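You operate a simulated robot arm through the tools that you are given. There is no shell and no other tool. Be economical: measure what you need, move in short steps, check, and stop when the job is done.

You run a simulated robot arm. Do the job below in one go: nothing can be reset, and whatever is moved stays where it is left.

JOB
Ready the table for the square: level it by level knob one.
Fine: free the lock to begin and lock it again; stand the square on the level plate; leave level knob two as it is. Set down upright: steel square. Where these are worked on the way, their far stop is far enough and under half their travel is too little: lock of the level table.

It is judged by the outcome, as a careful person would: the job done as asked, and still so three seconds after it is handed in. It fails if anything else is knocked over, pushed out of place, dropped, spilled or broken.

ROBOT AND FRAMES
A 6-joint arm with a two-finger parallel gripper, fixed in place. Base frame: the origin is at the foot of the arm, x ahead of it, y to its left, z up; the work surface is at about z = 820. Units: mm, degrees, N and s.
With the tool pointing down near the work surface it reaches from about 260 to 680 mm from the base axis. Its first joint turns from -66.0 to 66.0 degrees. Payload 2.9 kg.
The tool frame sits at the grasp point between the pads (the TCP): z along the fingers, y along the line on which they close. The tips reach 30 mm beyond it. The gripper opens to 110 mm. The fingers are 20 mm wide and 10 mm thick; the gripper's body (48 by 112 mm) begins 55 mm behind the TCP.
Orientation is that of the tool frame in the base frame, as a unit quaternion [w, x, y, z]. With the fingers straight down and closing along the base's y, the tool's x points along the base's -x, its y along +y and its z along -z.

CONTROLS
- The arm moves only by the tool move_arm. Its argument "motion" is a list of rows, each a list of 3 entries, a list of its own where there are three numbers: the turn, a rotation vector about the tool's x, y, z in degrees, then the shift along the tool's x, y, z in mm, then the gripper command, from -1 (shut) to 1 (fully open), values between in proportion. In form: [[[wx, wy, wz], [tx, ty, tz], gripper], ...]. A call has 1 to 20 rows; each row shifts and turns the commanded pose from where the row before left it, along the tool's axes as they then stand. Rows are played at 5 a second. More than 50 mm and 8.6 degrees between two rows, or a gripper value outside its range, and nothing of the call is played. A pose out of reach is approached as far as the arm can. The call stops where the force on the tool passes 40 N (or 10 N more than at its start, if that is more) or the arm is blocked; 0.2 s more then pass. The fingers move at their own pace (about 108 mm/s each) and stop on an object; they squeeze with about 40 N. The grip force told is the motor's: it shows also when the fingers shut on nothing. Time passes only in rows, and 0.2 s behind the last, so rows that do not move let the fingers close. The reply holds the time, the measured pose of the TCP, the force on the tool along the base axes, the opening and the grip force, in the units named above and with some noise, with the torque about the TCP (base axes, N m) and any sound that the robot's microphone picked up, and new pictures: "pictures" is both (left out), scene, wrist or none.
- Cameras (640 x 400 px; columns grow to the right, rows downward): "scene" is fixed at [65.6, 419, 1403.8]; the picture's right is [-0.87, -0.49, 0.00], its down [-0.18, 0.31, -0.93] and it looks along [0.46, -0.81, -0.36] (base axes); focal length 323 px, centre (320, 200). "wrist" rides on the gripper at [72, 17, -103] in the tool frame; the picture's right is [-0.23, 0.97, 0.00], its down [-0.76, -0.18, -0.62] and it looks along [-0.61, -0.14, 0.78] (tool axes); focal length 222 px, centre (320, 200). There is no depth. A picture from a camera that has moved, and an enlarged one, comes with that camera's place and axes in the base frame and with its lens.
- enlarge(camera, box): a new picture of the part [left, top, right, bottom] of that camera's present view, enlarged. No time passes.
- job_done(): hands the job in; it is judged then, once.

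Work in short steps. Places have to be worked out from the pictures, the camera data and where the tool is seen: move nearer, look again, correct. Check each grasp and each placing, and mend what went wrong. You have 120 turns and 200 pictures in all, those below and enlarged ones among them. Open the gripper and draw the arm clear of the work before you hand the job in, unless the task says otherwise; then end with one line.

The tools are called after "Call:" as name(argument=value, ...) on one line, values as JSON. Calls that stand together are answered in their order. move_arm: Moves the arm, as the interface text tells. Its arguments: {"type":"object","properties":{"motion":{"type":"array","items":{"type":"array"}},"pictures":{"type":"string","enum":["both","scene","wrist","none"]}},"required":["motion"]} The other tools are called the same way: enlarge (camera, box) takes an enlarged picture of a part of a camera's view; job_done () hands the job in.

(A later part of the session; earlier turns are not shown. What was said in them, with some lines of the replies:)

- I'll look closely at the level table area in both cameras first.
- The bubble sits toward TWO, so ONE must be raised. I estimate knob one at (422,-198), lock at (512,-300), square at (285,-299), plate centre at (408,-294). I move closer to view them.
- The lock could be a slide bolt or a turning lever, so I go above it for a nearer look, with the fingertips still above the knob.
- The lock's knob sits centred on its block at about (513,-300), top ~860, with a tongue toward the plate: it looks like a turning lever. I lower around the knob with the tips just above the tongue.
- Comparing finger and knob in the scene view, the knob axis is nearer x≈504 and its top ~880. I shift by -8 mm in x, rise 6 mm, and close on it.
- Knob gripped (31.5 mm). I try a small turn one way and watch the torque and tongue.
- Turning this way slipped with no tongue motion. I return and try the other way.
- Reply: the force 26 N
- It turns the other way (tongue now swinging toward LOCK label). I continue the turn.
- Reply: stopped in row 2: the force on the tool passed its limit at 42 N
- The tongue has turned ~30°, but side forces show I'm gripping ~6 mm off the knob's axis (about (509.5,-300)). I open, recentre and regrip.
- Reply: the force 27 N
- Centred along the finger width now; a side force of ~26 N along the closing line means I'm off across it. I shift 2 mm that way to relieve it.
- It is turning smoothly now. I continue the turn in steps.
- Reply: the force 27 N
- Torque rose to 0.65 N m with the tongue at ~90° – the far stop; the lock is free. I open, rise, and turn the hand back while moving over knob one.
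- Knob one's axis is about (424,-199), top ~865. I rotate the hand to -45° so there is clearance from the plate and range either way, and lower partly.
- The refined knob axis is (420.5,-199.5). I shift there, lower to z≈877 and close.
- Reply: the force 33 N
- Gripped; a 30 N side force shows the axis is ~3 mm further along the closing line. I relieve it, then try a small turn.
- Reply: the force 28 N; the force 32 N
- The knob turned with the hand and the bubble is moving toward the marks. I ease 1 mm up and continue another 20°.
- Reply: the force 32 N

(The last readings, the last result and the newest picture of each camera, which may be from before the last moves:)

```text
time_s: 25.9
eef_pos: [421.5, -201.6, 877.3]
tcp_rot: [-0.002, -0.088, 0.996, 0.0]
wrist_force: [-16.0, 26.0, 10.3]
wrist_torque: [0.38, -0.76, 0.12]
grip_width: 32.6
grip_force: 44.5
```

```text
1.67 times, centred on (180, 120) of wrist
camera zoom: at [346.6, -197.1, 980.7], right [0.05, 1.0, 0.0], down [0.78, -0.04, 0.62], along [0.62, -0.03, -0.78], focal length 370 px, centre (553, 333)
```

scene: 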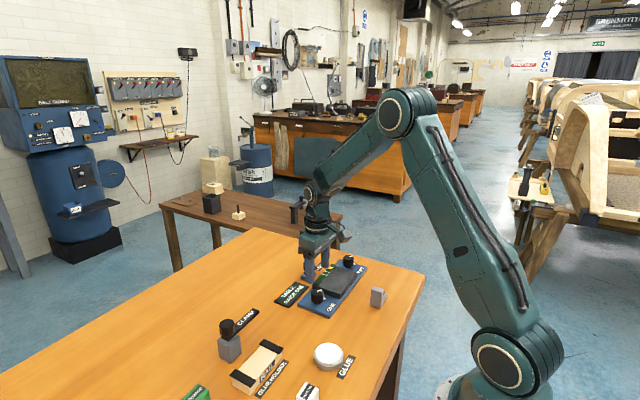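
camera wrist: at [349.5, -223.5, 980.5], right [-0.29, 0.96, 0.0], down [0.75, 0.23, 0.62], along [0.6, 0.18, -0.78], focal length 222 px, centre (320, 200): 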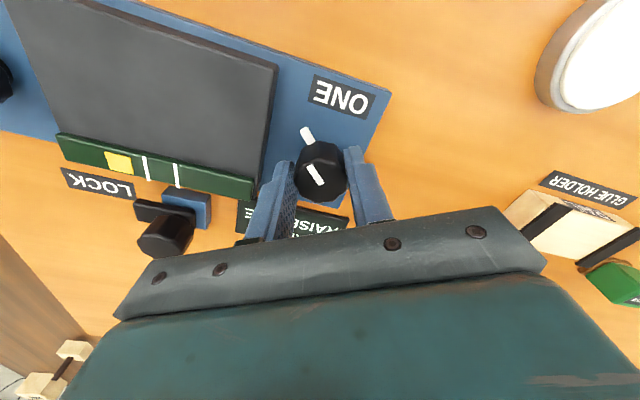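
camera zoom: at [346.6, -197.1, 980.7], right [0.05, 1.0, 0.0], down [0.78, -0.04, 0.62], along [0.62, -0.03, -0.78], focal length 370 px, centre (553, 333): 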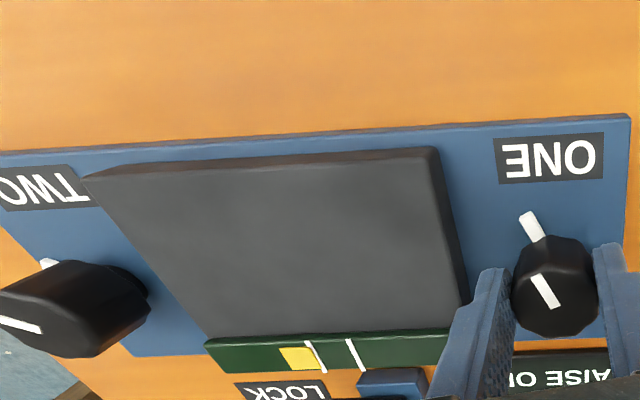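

Bubble is now touching the first mark; ~40° more. I relieve the side force and turn another 20°.

Call:
move_arm(motion=[[[0, 0, 0], [0, 2, 0], -1], [[0, 0, 5], [0, 0, 0], -1], [[0, 0, 5], [0, 0, 0], -1], [[0, 0, 5], [0, 0, 0], -1], [[0, 0, 5], [0, 0, 0], -1], [[0, 0, 0], [0, 0, 0], -1]], pictures="wrist")

Call:
enlarge(camera="scene", box=[280, 240, 376, 300])

```text
time_s: 27.4
eef_pos: [422.1, -199.5, 876.9]
tcp_rot: [0.0, 0.087, 0.996, 0.0]
wrist_force: [-4.1, 23.1, -4.9]
wrist_torque: [0.51, 1.39, 0.07]
grip_width: 32.8
grip_force: 45.0
camera wrist: at [352.2, -170.5, 980.6], right [0.39, 0.92, 0.0], down [0.72, -0.31, 0.62], along [0.57, -0.24, -0.78], focal length 222 px, centre (320, 200)
```

wrist: 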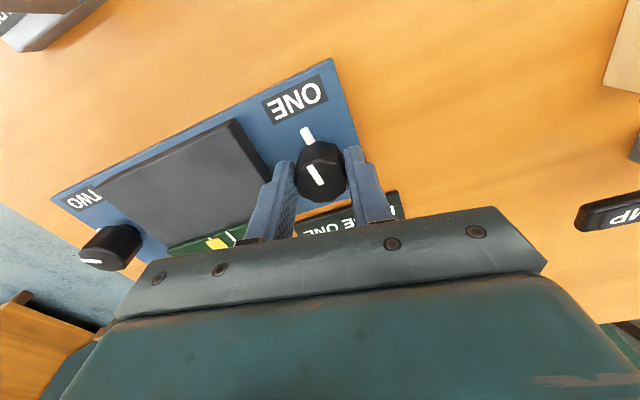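

```text
6.67 times, centred on (328, 270) of scene
camera zoom: at [65.6, 419.5, 1403.7], right [-0.87, -0.49, 0.0], down [-0.18, 0.31, -0.93], along [0.46, -0.81, -0.36], focal length 2150 px, centre (267, -267)
```

zoom: 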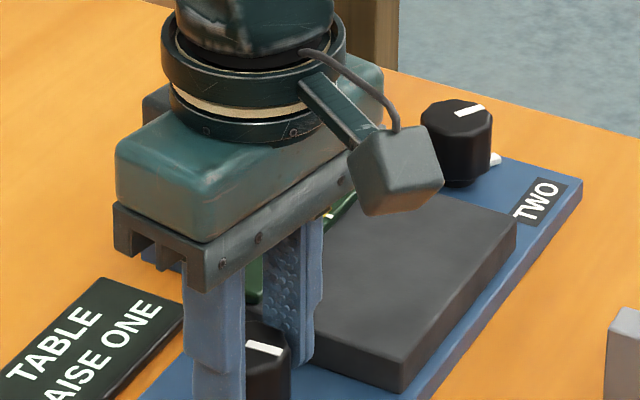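

Call:
enlarge(camera="wrist", box=[160, 180, 280, 260])

```text
5.00 times, centred on (220, 220) of wrist
camera zoom: at [352.2, -170.5, 980.6], right [0.39, 0.92, 0.0], down [0.72, -0.31, 0.62], along [0.57, -0.24, -0.78], focal length 1111 px, centre (820, 100)
```

zoom: 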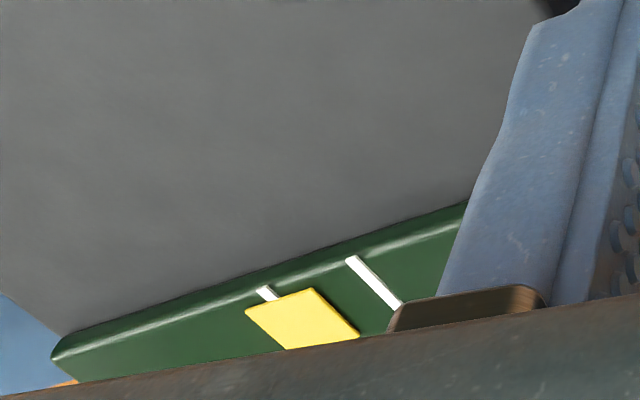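

Bubble is now centred on the first mark; about 24° more. I turn another 20° with relief.

Call:
move_arm(motion=[[[0, 0, 0], [0, 2, 0], -1], [[0, 0, 5], [0, 0, 0], -1], [[0, 0, 5], [0, 0, 0], -1], [[0, 0, 5], [0, 0, 0], -1], [[0, 0, 5], [0, 0, 0], -1], [[0, 0, 0], [0, 0, 0], -1]], pictures="none")

Call:
enlarge(camera="wrist", box=[160, 140, 360, 270])

```text
time_s: 28.8
eef_pos: [422.3, -198.3, 877.2]
tcp_rot: [-0.001, 0.259, 0.966, -0.001]
wrist_force: [-8.4, 20.3, -7.7]
wrist_torque: [0.01, -0.05, 0.05]
grip_width: 32.5
grip_force: 44.8
```

```text
3.08 times, centred on (260, 205) of wrist
camera zoom: at [366.7, -147.4, 980.5], right [0.68, 0.73, 0.0], down [0.57, -0.53, 0.62], along [0.45, -0.43, -0.78], focal length 684 px, centre (505, 185)
```

zoom: 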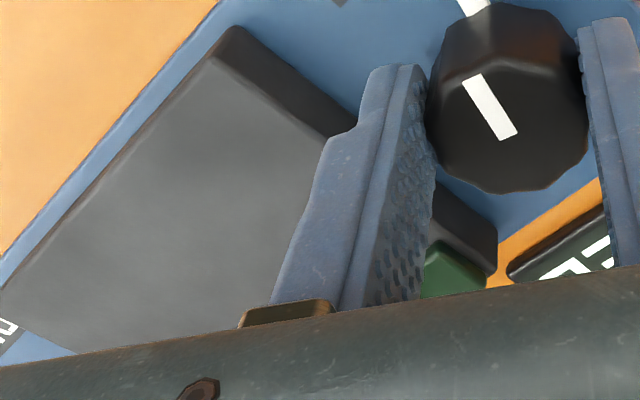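

The vial is hidden, so I release slightly (clear of the plate), rise, and turn back to -45° for viewing and possible regrip.

Call:
move_arm(motion=[[[0, 0, 0], [0, 0, 0], -0.27], [[0, 0, 0], [0, 0, 0], -0.27], [[0, 0, 0], [0, 0, -25], -0.27], [[0, 0, 0], [0, 0, -15], -0.27], [[0, 0, -7.5], [0, 0, 0], -0.05], [[0, 0, -7.5], [0, 0, 0], -0.05], [[0, 0, -7.5], [0, 0, 0], -0.05], [[0, 0, -7.5], [0, 0, 0], -0.05], [[0, 0, -7.5], [0, 0, 0], -0.05], [[0, 0, -7.5], [0, 0, 0], -0.05], [[0, 0, -7.5], [0, 0, 0], -0.05], [[0, 0, -7.5], [0, 0, 0], -0.05], [[0, 0, -7.5], [0, 0, 0], -0.05], [[0, 0, -7.5], [0, 0, 0], -0.05], [[0, 0, 0], [0, 0, 0], -0.05]], pictures="wrist")

Call:
enlarge(camera="wrist", box=[40, 20, 280, 170])

Call:
enlarge(camera="scene", box=[290, 250, 354, 290])

```text
time_s: 31.9
eef_pos: [422.4, -200.3, 917.9]
tcp_rot: [0.0, -0.383, 0.924, -0.002]
wrist_force: [0.0, 0.0, 0.7]
wrist_torque: [0.0, 0.01, -0.04]
grip_width: 52.4
grip_force: 0.1
camera wrist: at [358.1, -239.3, 1020.9], right [-0.53, 0.85, 0.0], down [0.66, 0.42, 0.62], along [0.53, 0.33, -0.78], focal length 222 px, centre (320, 200)
```

wrist: 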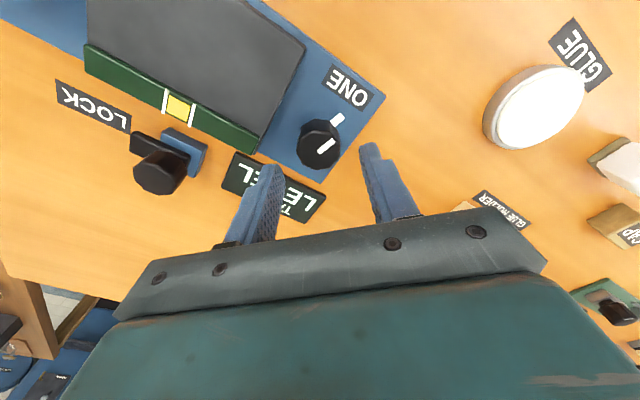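

```text
2.67 times, centred on (160, 95) of wrist
camera zoom: at [358.1, -239.3, 1020.9], right [-0.53, 0.85, 0.0], down [0.66, 0.42, 0.62], along [0.53, 0.33, -0.78], focal length 592 px, centre (747, 480)
```

zoom: 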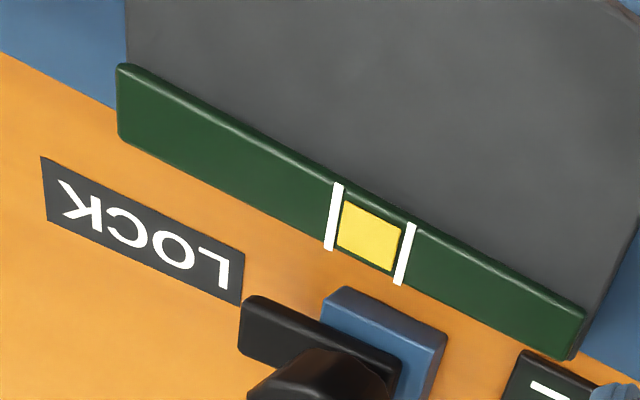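

```text
10.00 times, centred on (322, 270) of scene
camera zoom: at [65.6, 419.0, 1403.8], right [-0.87, -0.49, 0.0], down [-0.18, 0.31, -0.93], along [0.46, -0.81, -0.36], focal length 3226 px, centre (300, -500)
```

zoom: 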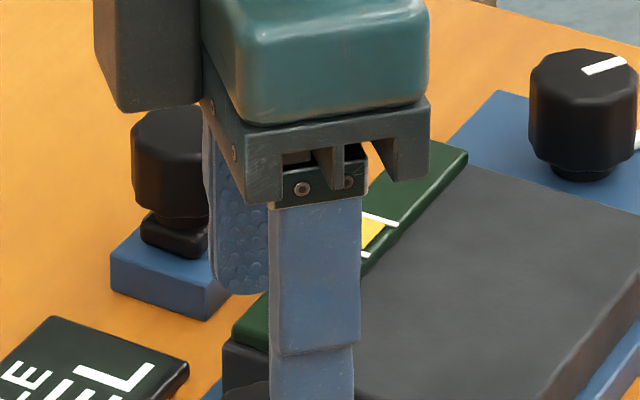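

The bubble is centred and the sign reads TABLE LEVEL. Now I go back to the lock knob (axis ~(511,-302)), hand at -70°, to turn it back.

Call:
move_arm(motion=[[[0, 0, 0], [0, 0, -30], -0.05], [[0, 0, 0], [3, -45, 0], -0.05], [[0, 0, 0], [3, -45, 0], -0.05], [[0, 0, 0], [3.3, -44.5, 0], -0.05], [[0, 0, -8], [0, 0, 0], -0.05], [[0, 0, -8], [0, 0, 0], -0.05], [[0, 0, -8], [0, 0, 20], -0.05], [[0, 0, 0], [0, 0, 10], -0.05], [[0, 0, 0], [0, 0, 0], -0.05]])

Call:
enlarge(camera="wrist", box=[220, 40, 460, 240])

Call:
enlarge(camera="scene", box=[280, 235, 360, 285])

```text
time_s: 34.0
eef_pos: [510.4, -302.6, 917.7]
tcp_rot: [-0.001, -0.567, 0.824, -0.002]
wrist_force: [-0.2, 0.0, -1.0]
wrist_torque: [-0.01, 0.01, 0.0]
grip_width: 52.1
grip_force: 0.0
camera wrist: at [468.9, -362.9, 1021.2], right [-0.83, 0.56, 0.0], down [0.44, 0.65, 0.62], along [0.35, 0.51, -0.78], focal length 222 px, centre (320, 200)
```

scene: 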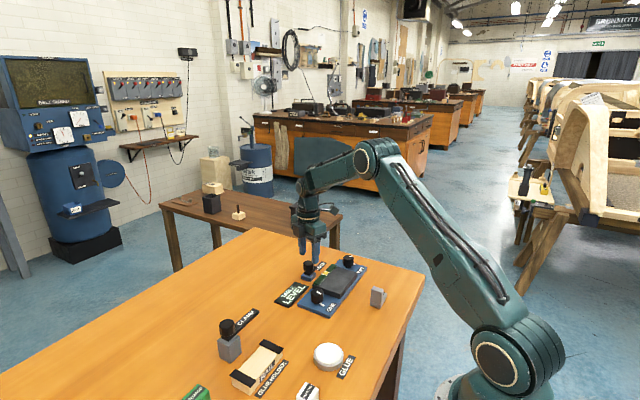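
wrist: 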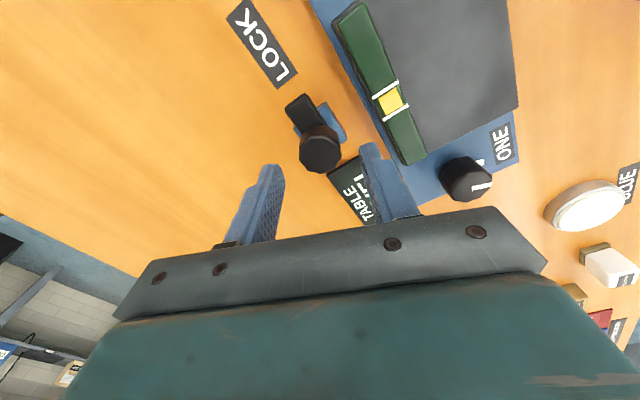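

```text
2.00 times, centred on (340, 140) of wrist
camera zoom: at [468.9, -362.9, 1021.2], right [-0.83, 0.56, 0.0], down [0.44, 0.65, 0.62], along [0.35, 0.51, -0.78], focal length 444 px, centre (280, 320)
```

zoom: 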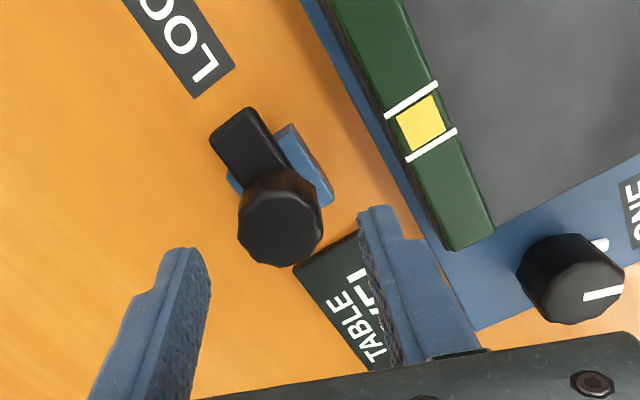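

```text
8.00 times, centred on (320, 260) of scene
camera zoom: at [65.6, 419.0, 1403.8], right [-0.87, -0.49, 0.0], down [-0.18, 0.31, -0.93], along [0.46, -0.81, -0.36], focal length 2581 px, centre (320, -280)
```

zoom: 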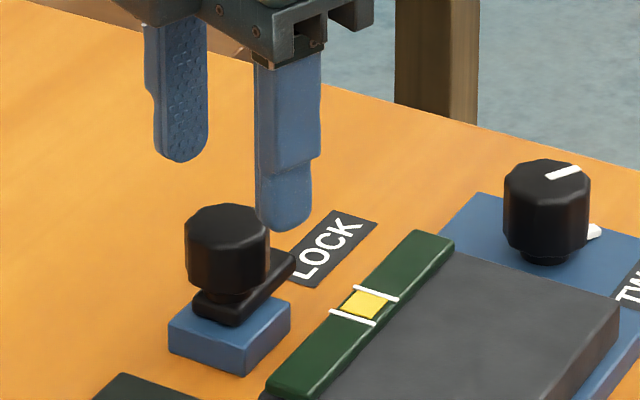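

The scene view confirms the bubble is centred between the marks. I lower onto the lock knob, grip, and read the forces.

Call:
move_arm(motion=[[[0, 0, 0], [-2.5, -1, 0], -0.05], [[0, 0, 0], [0, 0, 19], -0.05], [[0, 0, 0], [0, 0, 19], -0.05], [[0, 0, 0], [0, 0, 0], -0.05], [[0, 0, 0], [0, 0, 0], -1], [[0, 0, 0], [0, 0, 0], -1], [[0, 0, 0], [0, 0, 0], -1]], pictures="none")

```text
time_s: 35.5
eef_pos: [514.2, -300.7, 878.8]
tcp_rot: [0.0, -0.566, 0.824, -0.002]
wrist_force: [-0.5, -0.5, -0.1]
wrist_torque: [0.31, 0.61, 0.01]
grip_width: 30.9
grip_force: 44.9
```

Gripped with almost no side force. I turn it back clockwise.

Call:
move_arm(motion=[[[0, 0, 5], [0, 0, 0], -1], [[0, 0, 5], [0, 0, 0], -1], [[0, 0, 5], [0, 0, 0], -1], [[0, 0, 5], [0, 0, 0], -1], [[0, 0, 5], [0, 0, 0], -1], [[0, 0, 0], [0, 0, 0], -1]], pictures="none")

Call:
enlarge(camera="scene", box=[280, 235, 360, 285])

```text
time_s: 37.0
eef_pos: [512.7, -299.8, 879.7]
tcp_rot: [0.0, -0.374, 0.928, -0.003]
wrist_force: [5.1, -9.7, -13.8]
wrist_torque: [-0.18, 0.77, -0.01]
grip_width: 31.4
grip_force: 45.6
```

```text
8.00 times, centred on (320, 260) of scene
camera zoom: at [65.9, 418.6, 1403.9], right [-0.87, -0.49, 0.0], down [-0.18, 0.31, -0.93], along [0.46, -0.81, -0.36], focal length 2581 px, centre (320, -280)
```

zoom: 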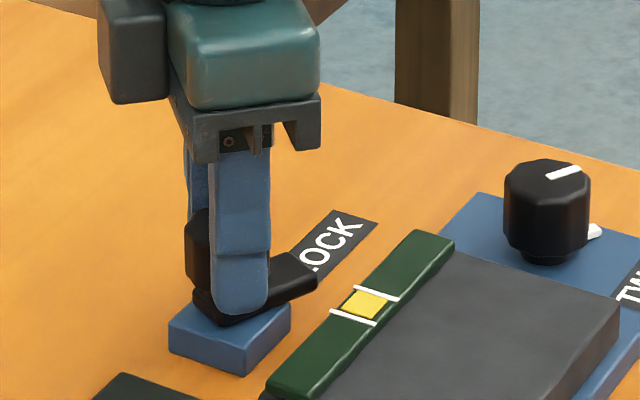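

Call:
move_arm(motion=[[[0, 0, 5], [0, -1, 0], -1], [[0, 0, 5], [0, 0, 0], -1], [[0, 0, 5], [0, 0, 0], -1], [[0, 0, 5], [0, 0, 0], -1], [[0, 0, 5], [0, 0, 0], -1], [[0, 0, 5], [0, 0, 0], -1], [[0, 0, 5], [0, 0, 0], -1], [[0, 0, 0], [0, 0, 0], -1]], pictures="none")

Call:
enlarge(camera="scene", box=[280, 235, 360, 285])

```text
time_s: 38.8
eef_pos: [512.5, -299.1, 878.9]
tcp_rot: [0.0, -0.078, 0.997, 0.0]
wrist_force: [-5.7, 0.6, -11.8]
wrist_torque: [0.71, 0.11, -0.02]
grip_width: 30.9
grip_force: 45.0
```

```text
8.00 times, centred on (320, 260) of scene
camera zoom: at [65.6, 418.8, 1403.9], right [-0.87, -0.49, 0.0], down [-0.18, 0.31, -0.93], along [0.46, -0.81, -0.36], focal length 2581 px, centre (320, -280)
```

zoom: 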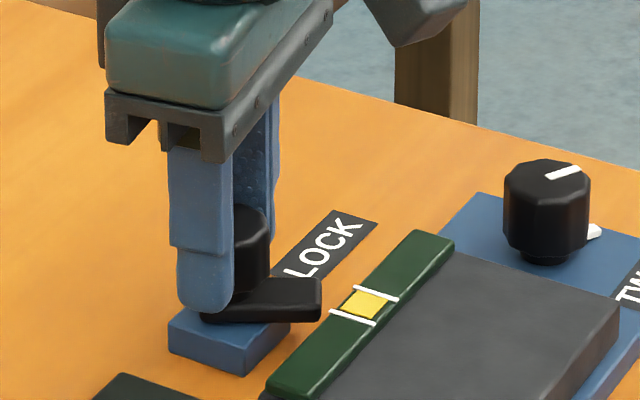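

About 30° to go until the tongue points at the plate; I turn until torque shows the stop.

Call:
move_arm(motion=[[[0, 0, 5], [0, 0, 0], -1], [[0, 0, 5], [0, 0, 0], -1], [[0, 0, 5], [0, 0, 0], -1], [[0, 0, 5], [0, 0, 0], -1], [[0, 0, 4], [0, 0, 0], -1], [[0, 0, 4], [0, 0, 0], -1], [[0, 0, 0], [0, 0, 0], -1]], pictures="none")

Call:
enlarge(camera="scene", box=[280, 235, 360, 285])

```text
time_s: 40.4
eef_pos: [512.5, -300.2, 879.9]
tcp_rot: [0.001, 0.165, 0.986, -0.001]
wrist_force: [-15.6, 2.5, -5.7]
wrist_torque: [0.45, -0.51, 0.0]
grip_width: 31.1
grip_force: 45.7
```

```text
8.00 times, centred on (320, 260) of scene
camera zoom: at [65.3, 419.0, 1403.9], right [-0.87, -0.49, 0.0], down [-0.18, 0.31, -0.93], along [0.46, -0.81, -0.36], focal length 2581 px, centre (320, -280)
```

zoom: 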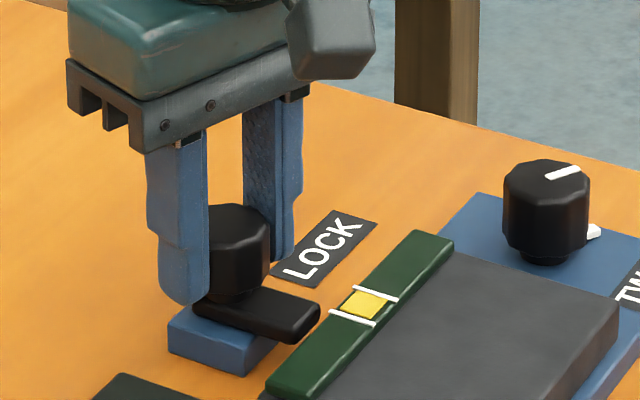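

The tongue looks back at its original place. A few degrees more to feel the stop.

Call:
move_arm(motion=[[[0, 0, 4], [0, 0, 0], -1], [[0, 0, 4], [0, 0, 0], -1], [[0, 0, 0], [0, 0, 0], -1]], pictures="none")

Call:
enlarge(camera="scene", box=[280, 235, 360, 285])

```text
time_s: 41.1
eef_pos: [515.5, -301.5, 879.3]
tcp_rot: [0.002, 0.235, 0.972, -0.003]
wrist_force: [-3.5, -9.0, -9.4]
wrist_torque: [0.49, -0.16, 0.49]
grip_width: 31.2
grip_force: 44.8
```

```text
8.00 times, centred on (320, 260) of scene
camera zoom: at [65.6, 418.7, 1403.9], right [-0.87, -0.49, 0.0], down [-0.18, 0.31, -0.93], along [0.46, -0.81, -0.36], focal length 2581 px, centre (320, -280)
```

zoom: 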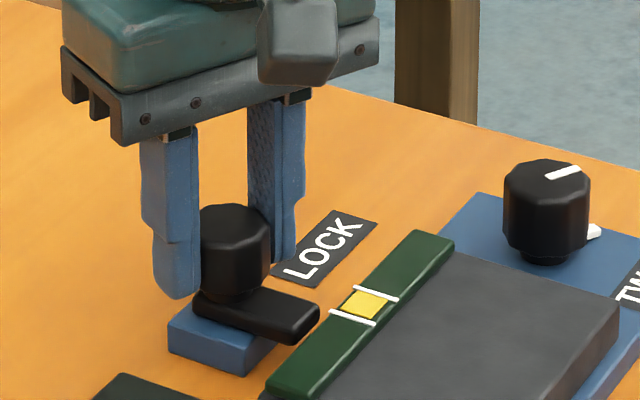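

Torque 0.49 N m against the stop: locked. I release, rise, straighten the hand, and move back toward the square for a look.

Call:
move_arm(motion=[[[0, 0, 0], [0, 0, 0], 0.0], [[0, 0, 0], [0, 0, 0], 0.0], [[0, 0, 0], [0, 0, -30], 0.0], [[0, 0, 0], [0, 0, -40], 0.0], [[0, 0, -6.8], [0, 0, -20], 0.0], [[0, 0, -6.8], [0, 0, 0], 0.0], [[0, 0, -6.8], [0, 0, 0], 0.0], [[0, 0, -6.8], [0, 0, 0], 0.0], [[0, 0, 0], [45, 0, 0], 0.0], [[0, 0, 0], [45, 0, 0], 0.0], [[0, 0, 0], [45, 0, 0], 0.0], [[0, 0, 0], [45, 0, 0], 0.0], [[0, 0, 0], [40, 0, 0], 0.0], [[0, 0, 0], [0, 0, 0], 0.0]])

Call:
enlarge(camera="scene", box=[280, 240, 400, 315])

Call:
enlarge(camera="wrist", box=[220, 40, 460, 240])

```text
time_s: 44.1
eef_pos: [293.2, -300.7, 969.1]
tcp_rot: [0.0, -0.001, 1.0, -0.001]
wrist_force: [0.3, -0.3, 0.5]
wrist_torque: [0.02, -0.01, 0.0]
grip_width: 55.1
grip_force: 0.1
camera wrist: at [219.9, -284.2, 1072.0], right [0.22, 0.97, 0.0], down [0.76, -0.17, 0.63], along [0.61, -0.14, -0.78], focal length 222 px, centre (320, 200)
```

scene: 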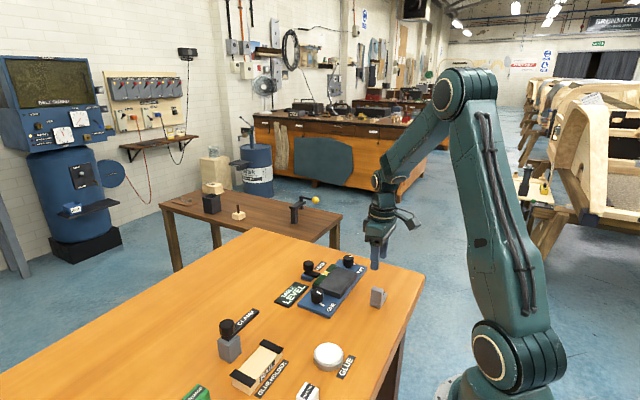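
wrist: 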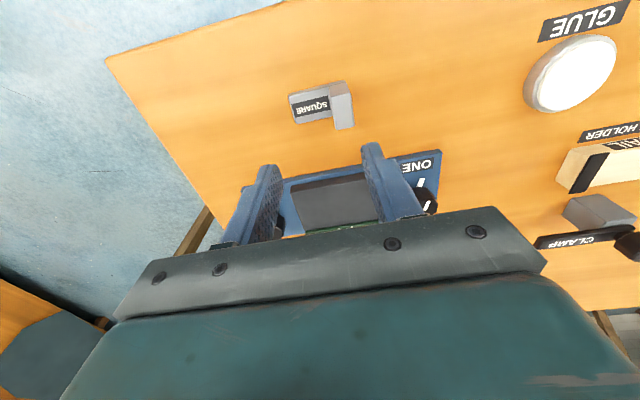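

```text
5.33 times, centred on (340, 278) of scene
camera zoom: at [65.5, 419.0, 1403.8], right [-0.87, -0.49, 0.0], down [-0.18, 0.31, -0.93], along [0.46, -0.81, -0.36], focal length 1720 px, centre (213, -213)
```

zoom: 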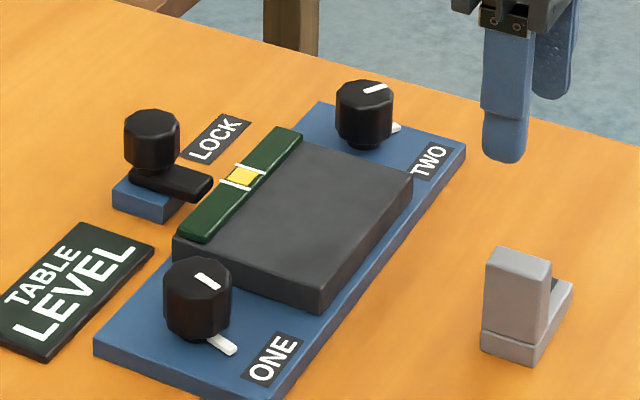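

```text
2.00 times, centred on (340, 140) of wrist
camera zoom: at [219.9, -284.2, 1072.0], right [0.22, 0.97, 0.0], down [0.76, -0.17, 0.63], along [0.61, -0.14, -0.78], focal length 444 px, centre (280, 320)
```

zoom: 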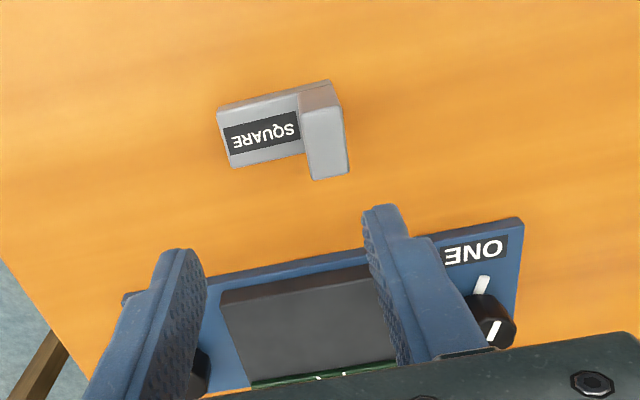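

The square: foot spans x 268–298, y -328…-270; upright at its +y end (y≈-279, 16 mm thick), top ~873. Plate centre ~(408,-297), top ~850. I go over the upright and lower partway to check.

Call:
move_arm(motion=[[[0, 0, 0], [11, 21.7, 0], 0.0], [[0, 0, 0], [0, 0, 25], 0.0], [[0, 0, 0], [0, 0, 25], 0.0], [[0, 0, 0], [0, 0, 10], 0.0], [[0, 0, 0], [0, 0, 0], 0.0]], pictures="wrist")

Call:
enlarge(camera="wrist", box=[220, 40, 460, 240])

Call:
enlarge(camera="scene", box=[330, 250, 426, 310])

```text
time_s: 45.4
eef_pos: [284.5, -278.9, 909.7]
tcp_rot: [0.001, -0.001, 1.0, -0.001]
wrist_force: [-0.4, -0.3, -0.3]
wrist_torque: [-0.01, -0.01, 0.0]
grip_width: 55.4
grip_force: 0.1
camera wrist: at [210.4, -261.7, 1012.1], right [0.22, 0.97, 0.0], down [0.76, -0.17, 0.63], along [0.61, -0.14, -0.78], focal length 222 px, centre (320, 200)
```

wrist: 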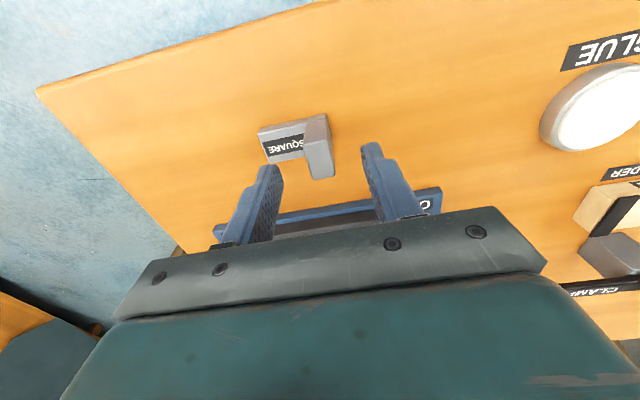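

```text
2.00 times, centred on (340, 140) of wrist
camera zoom: at [210.4, -261.7, 1012.1], right [0.22, 0.97, 0.0], down [0.76, -0.17, 0.63], along [0.61, -0.14, -0.78], focal length 444 px, centre (280, 320)
```

zoom: 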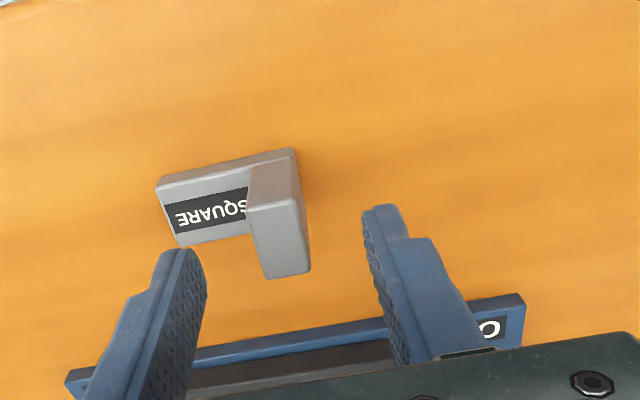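

```text
6.67 times, centred on (378, 280) of scene
camera zoom: at [65.6, 419.0, 1403.8], right [-0.87, -0.49, 0.0], down [-0.18, 0.31, -0.93], along [0.46, -0.81, -0.36], focal length 2150 px, centre (-67, -333)
```

zoom: 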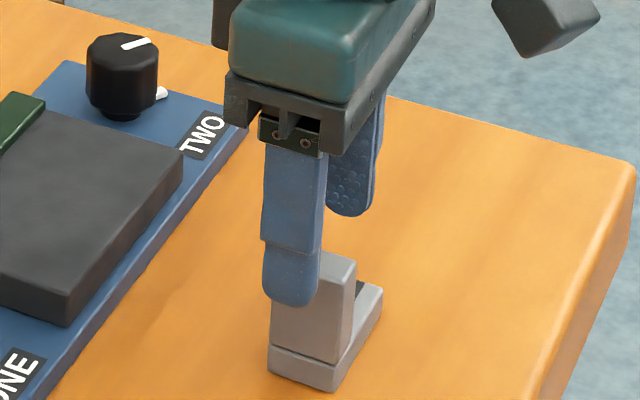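

The upright's top centre is at (284.5,-279), right under the TCP. I lower to z≈868 and grip.

Call:
move_arm(motion=[[[0, 0, 0], [0, 0, 20], 0.0], [[0, 0, 0], [0, 0, 21], 0.0], [[0, 0, 0], [0, 0, 0], 0.0], [[0, 0, 0], [0, 0, 0], -0.4], [[0, 0, 0], [0, 0, 0], -1], [[0, 0, 0], [0, 0, 0], -1], [[0, 0, 0], [0, 0, 0], -1]], pictures="wrist")

Call:
enlarge(camera="scene", box=[330, 250, 426, 310])

```text
time_s: 47.0
eef_pos: [284.6, -278.9, 868.2]
tcp_rot: [0.0, -0.001, 1.0, -0.001]
wrist_force: [0.2, 0.6, 0.8]
wrist_torque: [0.02, -0.01, 0.02]
grip_width: 17.8
grip_force: 40.2
camera wrist: at [210.4, -262.5, 971.9], right [0.22, 0.97, 0.0], down [0.76, -0.17, 0.63], along [0.61, -0.14, -0.78], focal length 222 px, centre (320, 200)
```

wrist: 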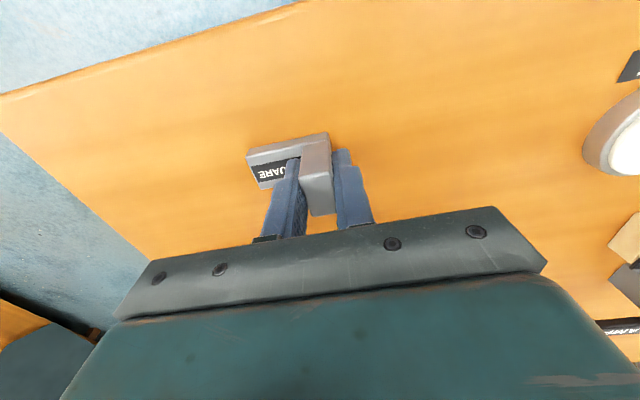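

```text
6.67 times, centred on (378, 280) of scene
camera zoom: at [65.6, 418.9, 1403.9], right [-0.87, -0.49, 0.0], down [-0.18, 0.31, -0.93], along [0.46, -0.81, -0.36], focal length 2150 px, centre (-67, -333)
```

zoom: 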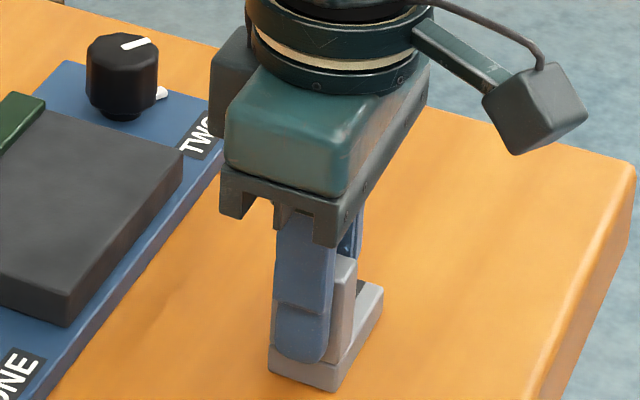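

Gripped at 17.8 mm. I lift and carry over the plate, then look.

Call:
move_arm(motion=[[[0, 0, 0], [0, 0, -10], -1], [[0, 0, 0], [0, 0, -20], -1], [[0, 0, 0], [0, 0, -25], -1], [[0, 0, 0], [0, 0, -15], -1], [[0, 0, 0], [-25, 0, 0], -1], [[0, 0, 0], [-25, 0, 0], -1], [[0, 0, 0], [-25, 0, 0], -1], [[0, 0, 0], [-25, 0, 0], -1], [[0, 0, 0], [-23, 2, 0], -1], [[0, 0, 0], [0, 0, 0], -1], [[0, 0, 0], [0, 0, 0], -1]])

Call:
enlarge(camera="wrist", box=[180, 60, 460, 260])

Call:
enlarge(camera="scene", box=[290, 235, 386, 295])

```text
time_s: 49.4
eef_pos: [404.8, -277.3, 936.8]
tcp_rot: [0.0, -0.001, 1.0, -0.002]
wrist_force: [0.1, 0.4, -4.2]
wrist_torque: [0.06, 0.03, 0.01]
grip_width: 17.8
grip_force: 40.1
camera wrist: at [331.3, -260.0, 1040.6], right [0.22, 0.97, 0.0], down [0.76, -0.17, 0.63], along [0.61, -0.14, -0.78], focal length 222 px, centre (320, 200)
```

scene: 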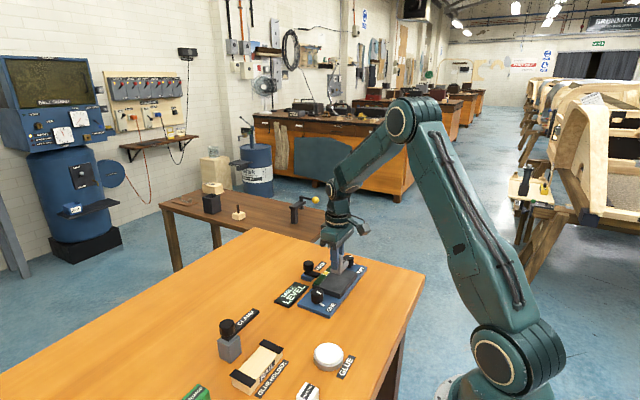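
wrist: 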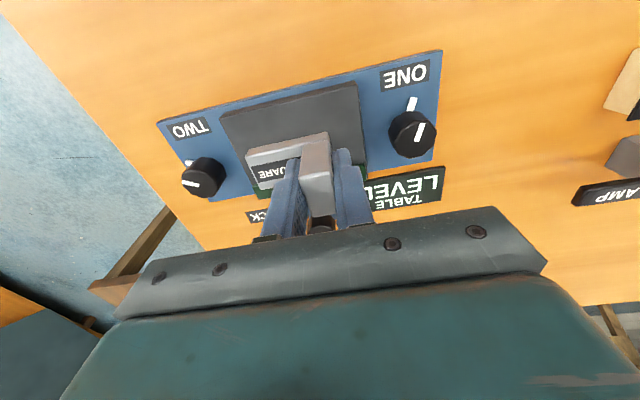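

```text
2.00 times, centred on (320, 160) of wrist
camera zoom: at [331.3, -260.0, 1040.6], right [0.22, 0.97, 0.0], down [0.76, -0.17, 0.63], along [0.61, -0.14, -0.78], focal length 444 px, centre (320, 280)
```

zoom: 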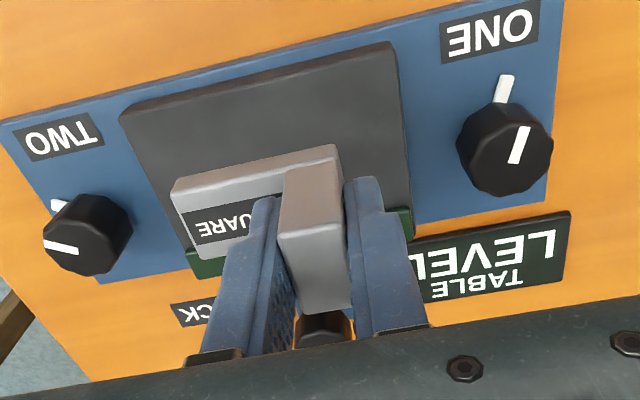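

```text
6.67 times, centred on (338, 265) of scene
camera zoom: at [65.6, 419.0, 1403.9], right [-0.87, -0.49, 0.0], down [-0.18, 0.31, -0.93], along [0.46, -0.81, -0.36], focal length 2150 px, centre (200, -233)
```

zoom: 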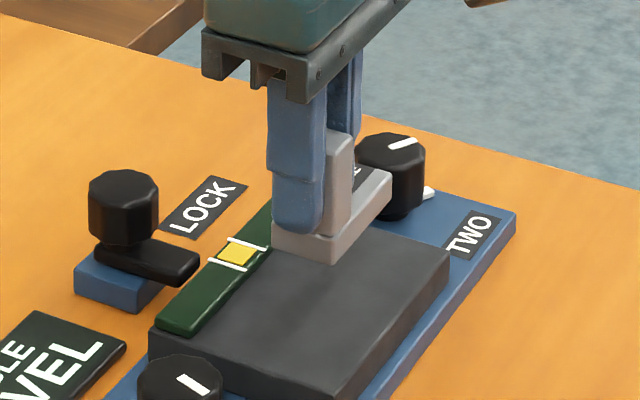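

Bubble still centred, square hangs level over the plate. I lower 34 mm, then feel for contact.

Call:
move_arm(motion=[[[0, 0, 0], [-3, -1, 10], -1], [[0, 0, 0], [0, 0, 12], -1], [[0, 0, 0], [0, 0, 10], -1], [[0, 0, 0], [0, 0, 2], -1], [[0, 0, 0], [0, 0, 0], -1]], pictures="none")

Call:
enlarge(camera="scene", box=[290, 235, 386, 295])

```text
time_s: 50.5
eef_pos: [408.1, -278.4, 903.1]
tcp_rot: [0.001, -0.003, 1.0, -0.002]
wrist_force: [-0.5, 0.3, -4.0]
wrist_torque: [0.06, 0.01, -0.01]
grip_width: 17.7
grip_force: 40.0
```

```text
6.67 times, centred on (338, 265) of scene
camera zoom: at [65.6, 418.9, 1403.9], right [-0.87, -0.49, 0.0], down [-0.18, 0.31, -0.93], along [0.46, -0.81, -0.36], focal length 2150 px, centre (200, -233)
```

zoom: 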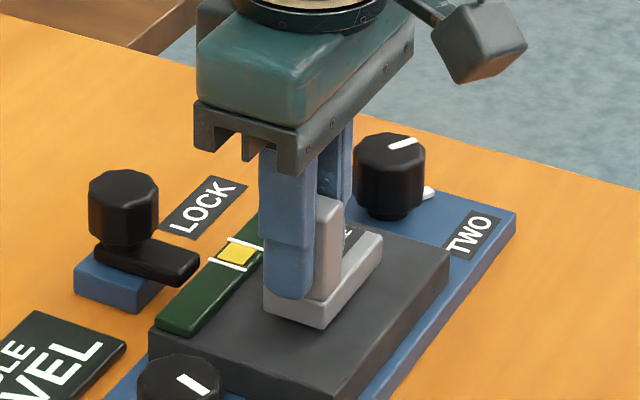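

Call:
move_arm(motion=[[[0, 0, 0], [0, 0, 1], -1], [[0, 0, 0], [0, 0, 1], -1], [[0, 0, 0], [0, 0, 1], -1], [[0, 0, 0], [0, 0, 0], -1]], pictures="none")

```text
time_s: 51.5
eef_pos: [409.9, -276.4, 900.2]
tcp_rot: [0.001, -0.002, 1.0, -0.002]
wrist_force: [-0.3, -0.2, -4.0]
wrist_torque: [-0.02, -0.01, 0.03]
grip_width: 17.6
grip_force: 40.1
```

Still no contact at z≈900 (weight 4 N still carried); I go on 1 mm at a time.

Call:
move_arm(motion=[[[0, 0, 0], [0, 0, 1], -1], [[0, 0, 0], [0, 0, 0.7], -1], [[0, 0, 0], [0, 0, 0], -1]], pictures="none")

Call:
enlarge(camera="scene", box=[306, 250, 370, 290])

```text
time_s: 52.4
eef_pos: [408.0, -276.7, 899.7]
tcp_rot: [0.001, -0.001, 1.0, -0.002]
wrist_force: [0.1, -0.4, -3.8]
wrist_torque: [0.03, 0.03, 0.0]
grip_width: 18.0
grip_force: 39.5
```

```text
10.00 times, centred on (338, 270) of scene
camera zoom: at [65.6, 418.9, 1403.9], right [-0.87, -0.49, 0.0], down [-0.18, 0.31, -0.93], along [0.46, -0.81, -0.36], focal length 3226 px, centre (140, -500)
```

zoom: 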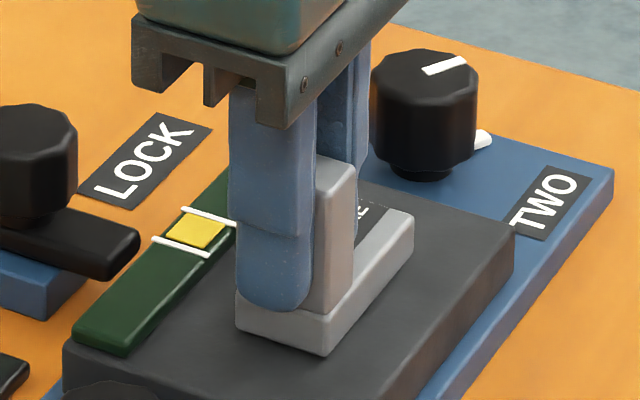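

Call:
move_arm(motion=[[[0, 0, 0], [0, 0, 0.7], -1], [[0, 0, 0], [0, 0, 0.7], -1], [[0, 0, 0], [0, 0, 0], -1]], pictures="none")

```text
time_s: 53.1
eef_pos: [407.2, -277.0, 899.0]
tcp_rot: [0.002, -0.002, 1.0, -0.002]
wrist_force: [0.0, 0.0, -3.9]
wrist_torque: [0.03, 0.01, 0.0]
grip_width: 17.7
grip_force: 40.3
```

Call:
move_arm(motion=[[[0, 0, 0], [0, 0, 0.7], -1], [[0, 0, 0], [0, 0, 0.7], -1], [[0, 0, 0], [0, 0, 0], -1]], pictures="none")

Call:
enlarge(camera="scene", box=[306, 250, 370, 290])

```text
time_s: 54.0
eef_pos: [408.6, -278.2, 898.6]
tcp_rot: [0.002, -0.002, 1.0, -0.002]
wrist_force: [-7.0, 3.0, 16.2]
wrist_torque: [0.34, 0.38, 0.07]
grip_width: 17.9
grip_force: 40.3
```

```text
10.00 times, centred on (338, 270) of scene
camera zoom: at [65.2, 419.2, 1403.8], right [-0.87, -0.49, 0.0], down [-0.18, 0.31, -0.93], along [0.46, -0.81, -0.36], focal length 3226 px, centre (140, -500)
```

zoom: 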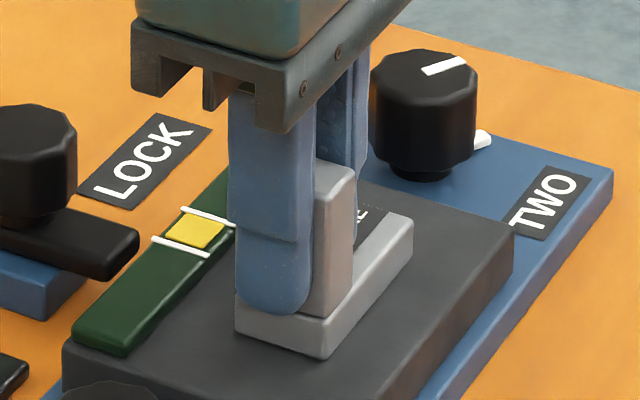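

Contact: 16 N upward; the square is on the plate. I ease off 0.5 mm, open, and check.

Call:
move_arm(motion=[[[0, 0, 0], [0, 0, -0.5], -1], [[0, 0, 0], [0, 0, 0], -0.5], [[0, 0, 0], [0, 0, 0], -0.2], [[0, 0, 0], [0, 0, 0], -0.2], [[0, 0, 0], [0, 0, -30], -0.2], [[0, 0, 0], [0, 0, -40], -0.2], [[0, 0, 0], [0, 0, 0], -0.2]], pictures="wrist")

Call:
enlarge(camera="scene", box=[290, 235, 386, 295])

```text
time_s: 55.5
eef_pos: [407.9, -277.0, 967.7]
tcp_rot: [0.0, -0.002, 1.0, -0.001]
wrist_force: [-0.1, 0.6, -0.9]
wrist_torque: [0.03, 0.0, 0.01]
grip_width: 44.2
grip_force: 0.0
camera wrist: at [334.2, -260.3, 1071.6], right [0.22, 0.97, 0.0], down [0.76, -0.17, 0.63], along [0.61, -0.14, -0.78], focal length 222 px, centre (320, 200)
```

wrist: 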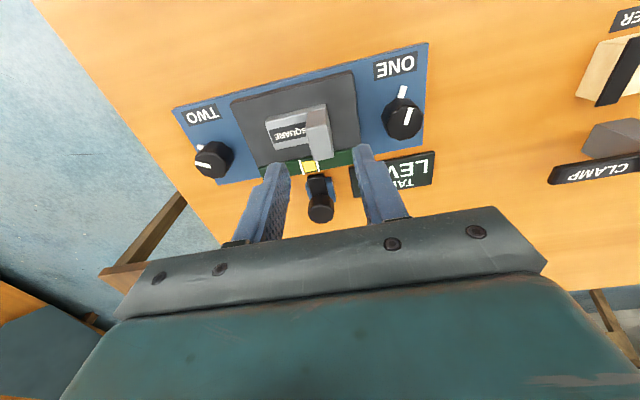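

```text
6.67 times, centred on (338, 265) of scene
camera zoom: at [65.6, 419.0, 1403.8], right [-0.87, -0.49, 0.0], down [-0.18, 0.31, -0.93], along [0.46, -0.81, -0.36], focal length 2150 px, centre (200, -233)
```

zoom: 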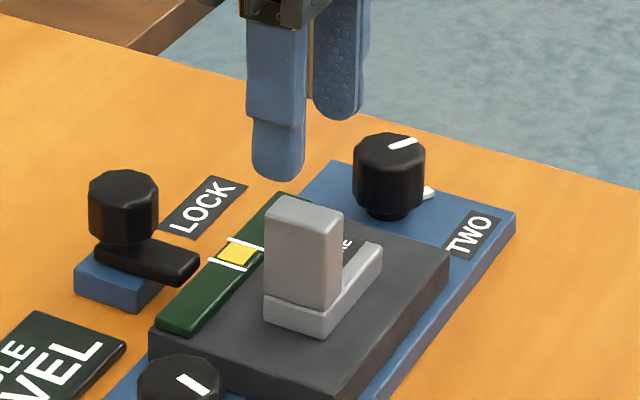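

The square stands upright on the plate and the bubble is still centred. I draw the arm well clear, open the gripper, and take a last look.

Call:
move_arm(motion=[[[0, 0, 0], [0, 0, -45], 0.3], [[0, 0, 0], [0, 0, -45], 1], [[0, 0, 0], [0, 0, -45], 1], [[0, 0, 0], [15, 30, -45], 1], [[0, 0, 0], [20, 40, -30], 1], [[0, 0, 0], [0, 0, 0], 1]], pictures="none")

Call:
enlarge(camera="scene", box=[270, 235, 398, 315])

Call:
enlarge(camera="wrist", box=[160, 20, 400, 190])

```text
refused: row 4 steps farther than a row can; nothing moved
```

```text
5.00 times, centred on (334, 275) of scene
camera zoom: at [65.6, 419.0, 1403.8], right [-0.87, -0.49, 0.0], down [-0.18, 0.31, -0.93], along [0.46, -0.81, -0.36], focal length 1613 px, centre (250, -175)
```

zoom: 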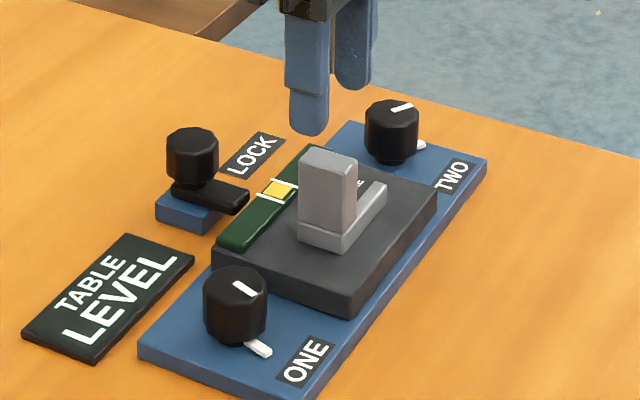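

```text
2.35 times, centred on (280, 105) of wrist
camera zoom: at [334.2, -260.3, 1071.6], right [0.22, 0.97, 0.0], down [0.76, -0.17, 0.63], along [0.61, -0.14, -0.78], focal length 523 px, centre (414, 424)
```

zoom: 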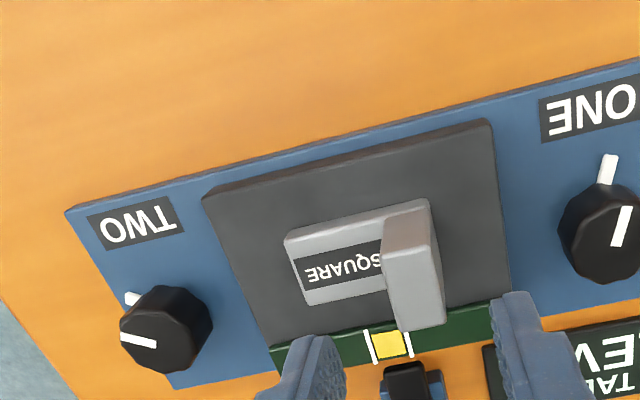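

The step was too long; everything looks right on the table. I raise with shorter rows.

Call:
move_arm(motion=[[[0, 0, 0], [0, 0, -40], 0.3], [[0, 0, 0], [0, 0, -40], 1], [[0, 0, 0], [0, 0, -40], 1], [[0, 0, 0], [10, 20, -40], 1], [[0, 0, 0], [10, 30, -30], 1], [[0, 0, 0], [0, 0, 0], 1]], pictures="scene")

Call:
enlarge(camera="scene", box=[270, 235, 398, 315])

```text
time_s: 57.0
eef_pos: [387.8, -226.8, 1158.7]
tcp_rot: [0.001, -0.002, 1.0, -0.003]
wrist_force: [-0.7, -0.8, -1.2]
wrist_torque: [0.01, 0.0, -0.01]
grip_width: 109.9
grip_force: 0.0
```

scene: 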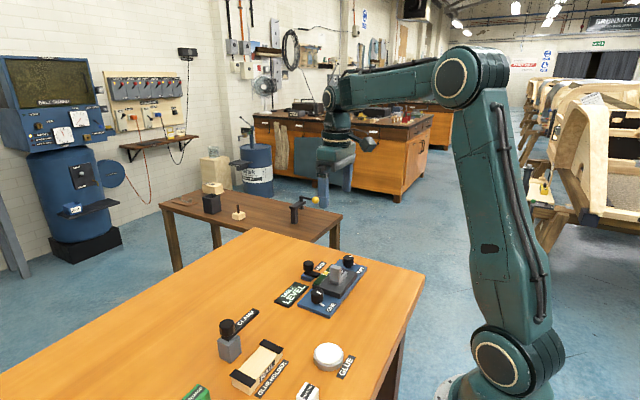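

```text
5.00 times, centred on (334, 275) of scene
camera zoom: at [65.5, 419.0, 1403.8], right [-0.87, -0.49, 0.0], down [-0.18, 0.31, -0.93], along [0.46, -0.81, -0.36], focal length 1613 px, centre (250, -175)
```

zoom: 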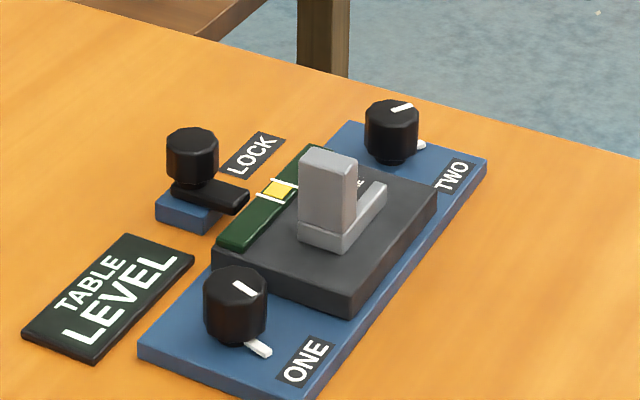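

The table is level and locked, the square stands upright on the plate, knob two is untouched, and the arm is clear; I hand the job in.

Call:
job_done()

```text
The job is handed in.
```

The table is level and the sign reads TABLE LEVEL: I freed the lock to its far stop, levelled with knob one, turned the lock back to its stop, and stood the steel square upright on the plate, leaving knob two untouched.
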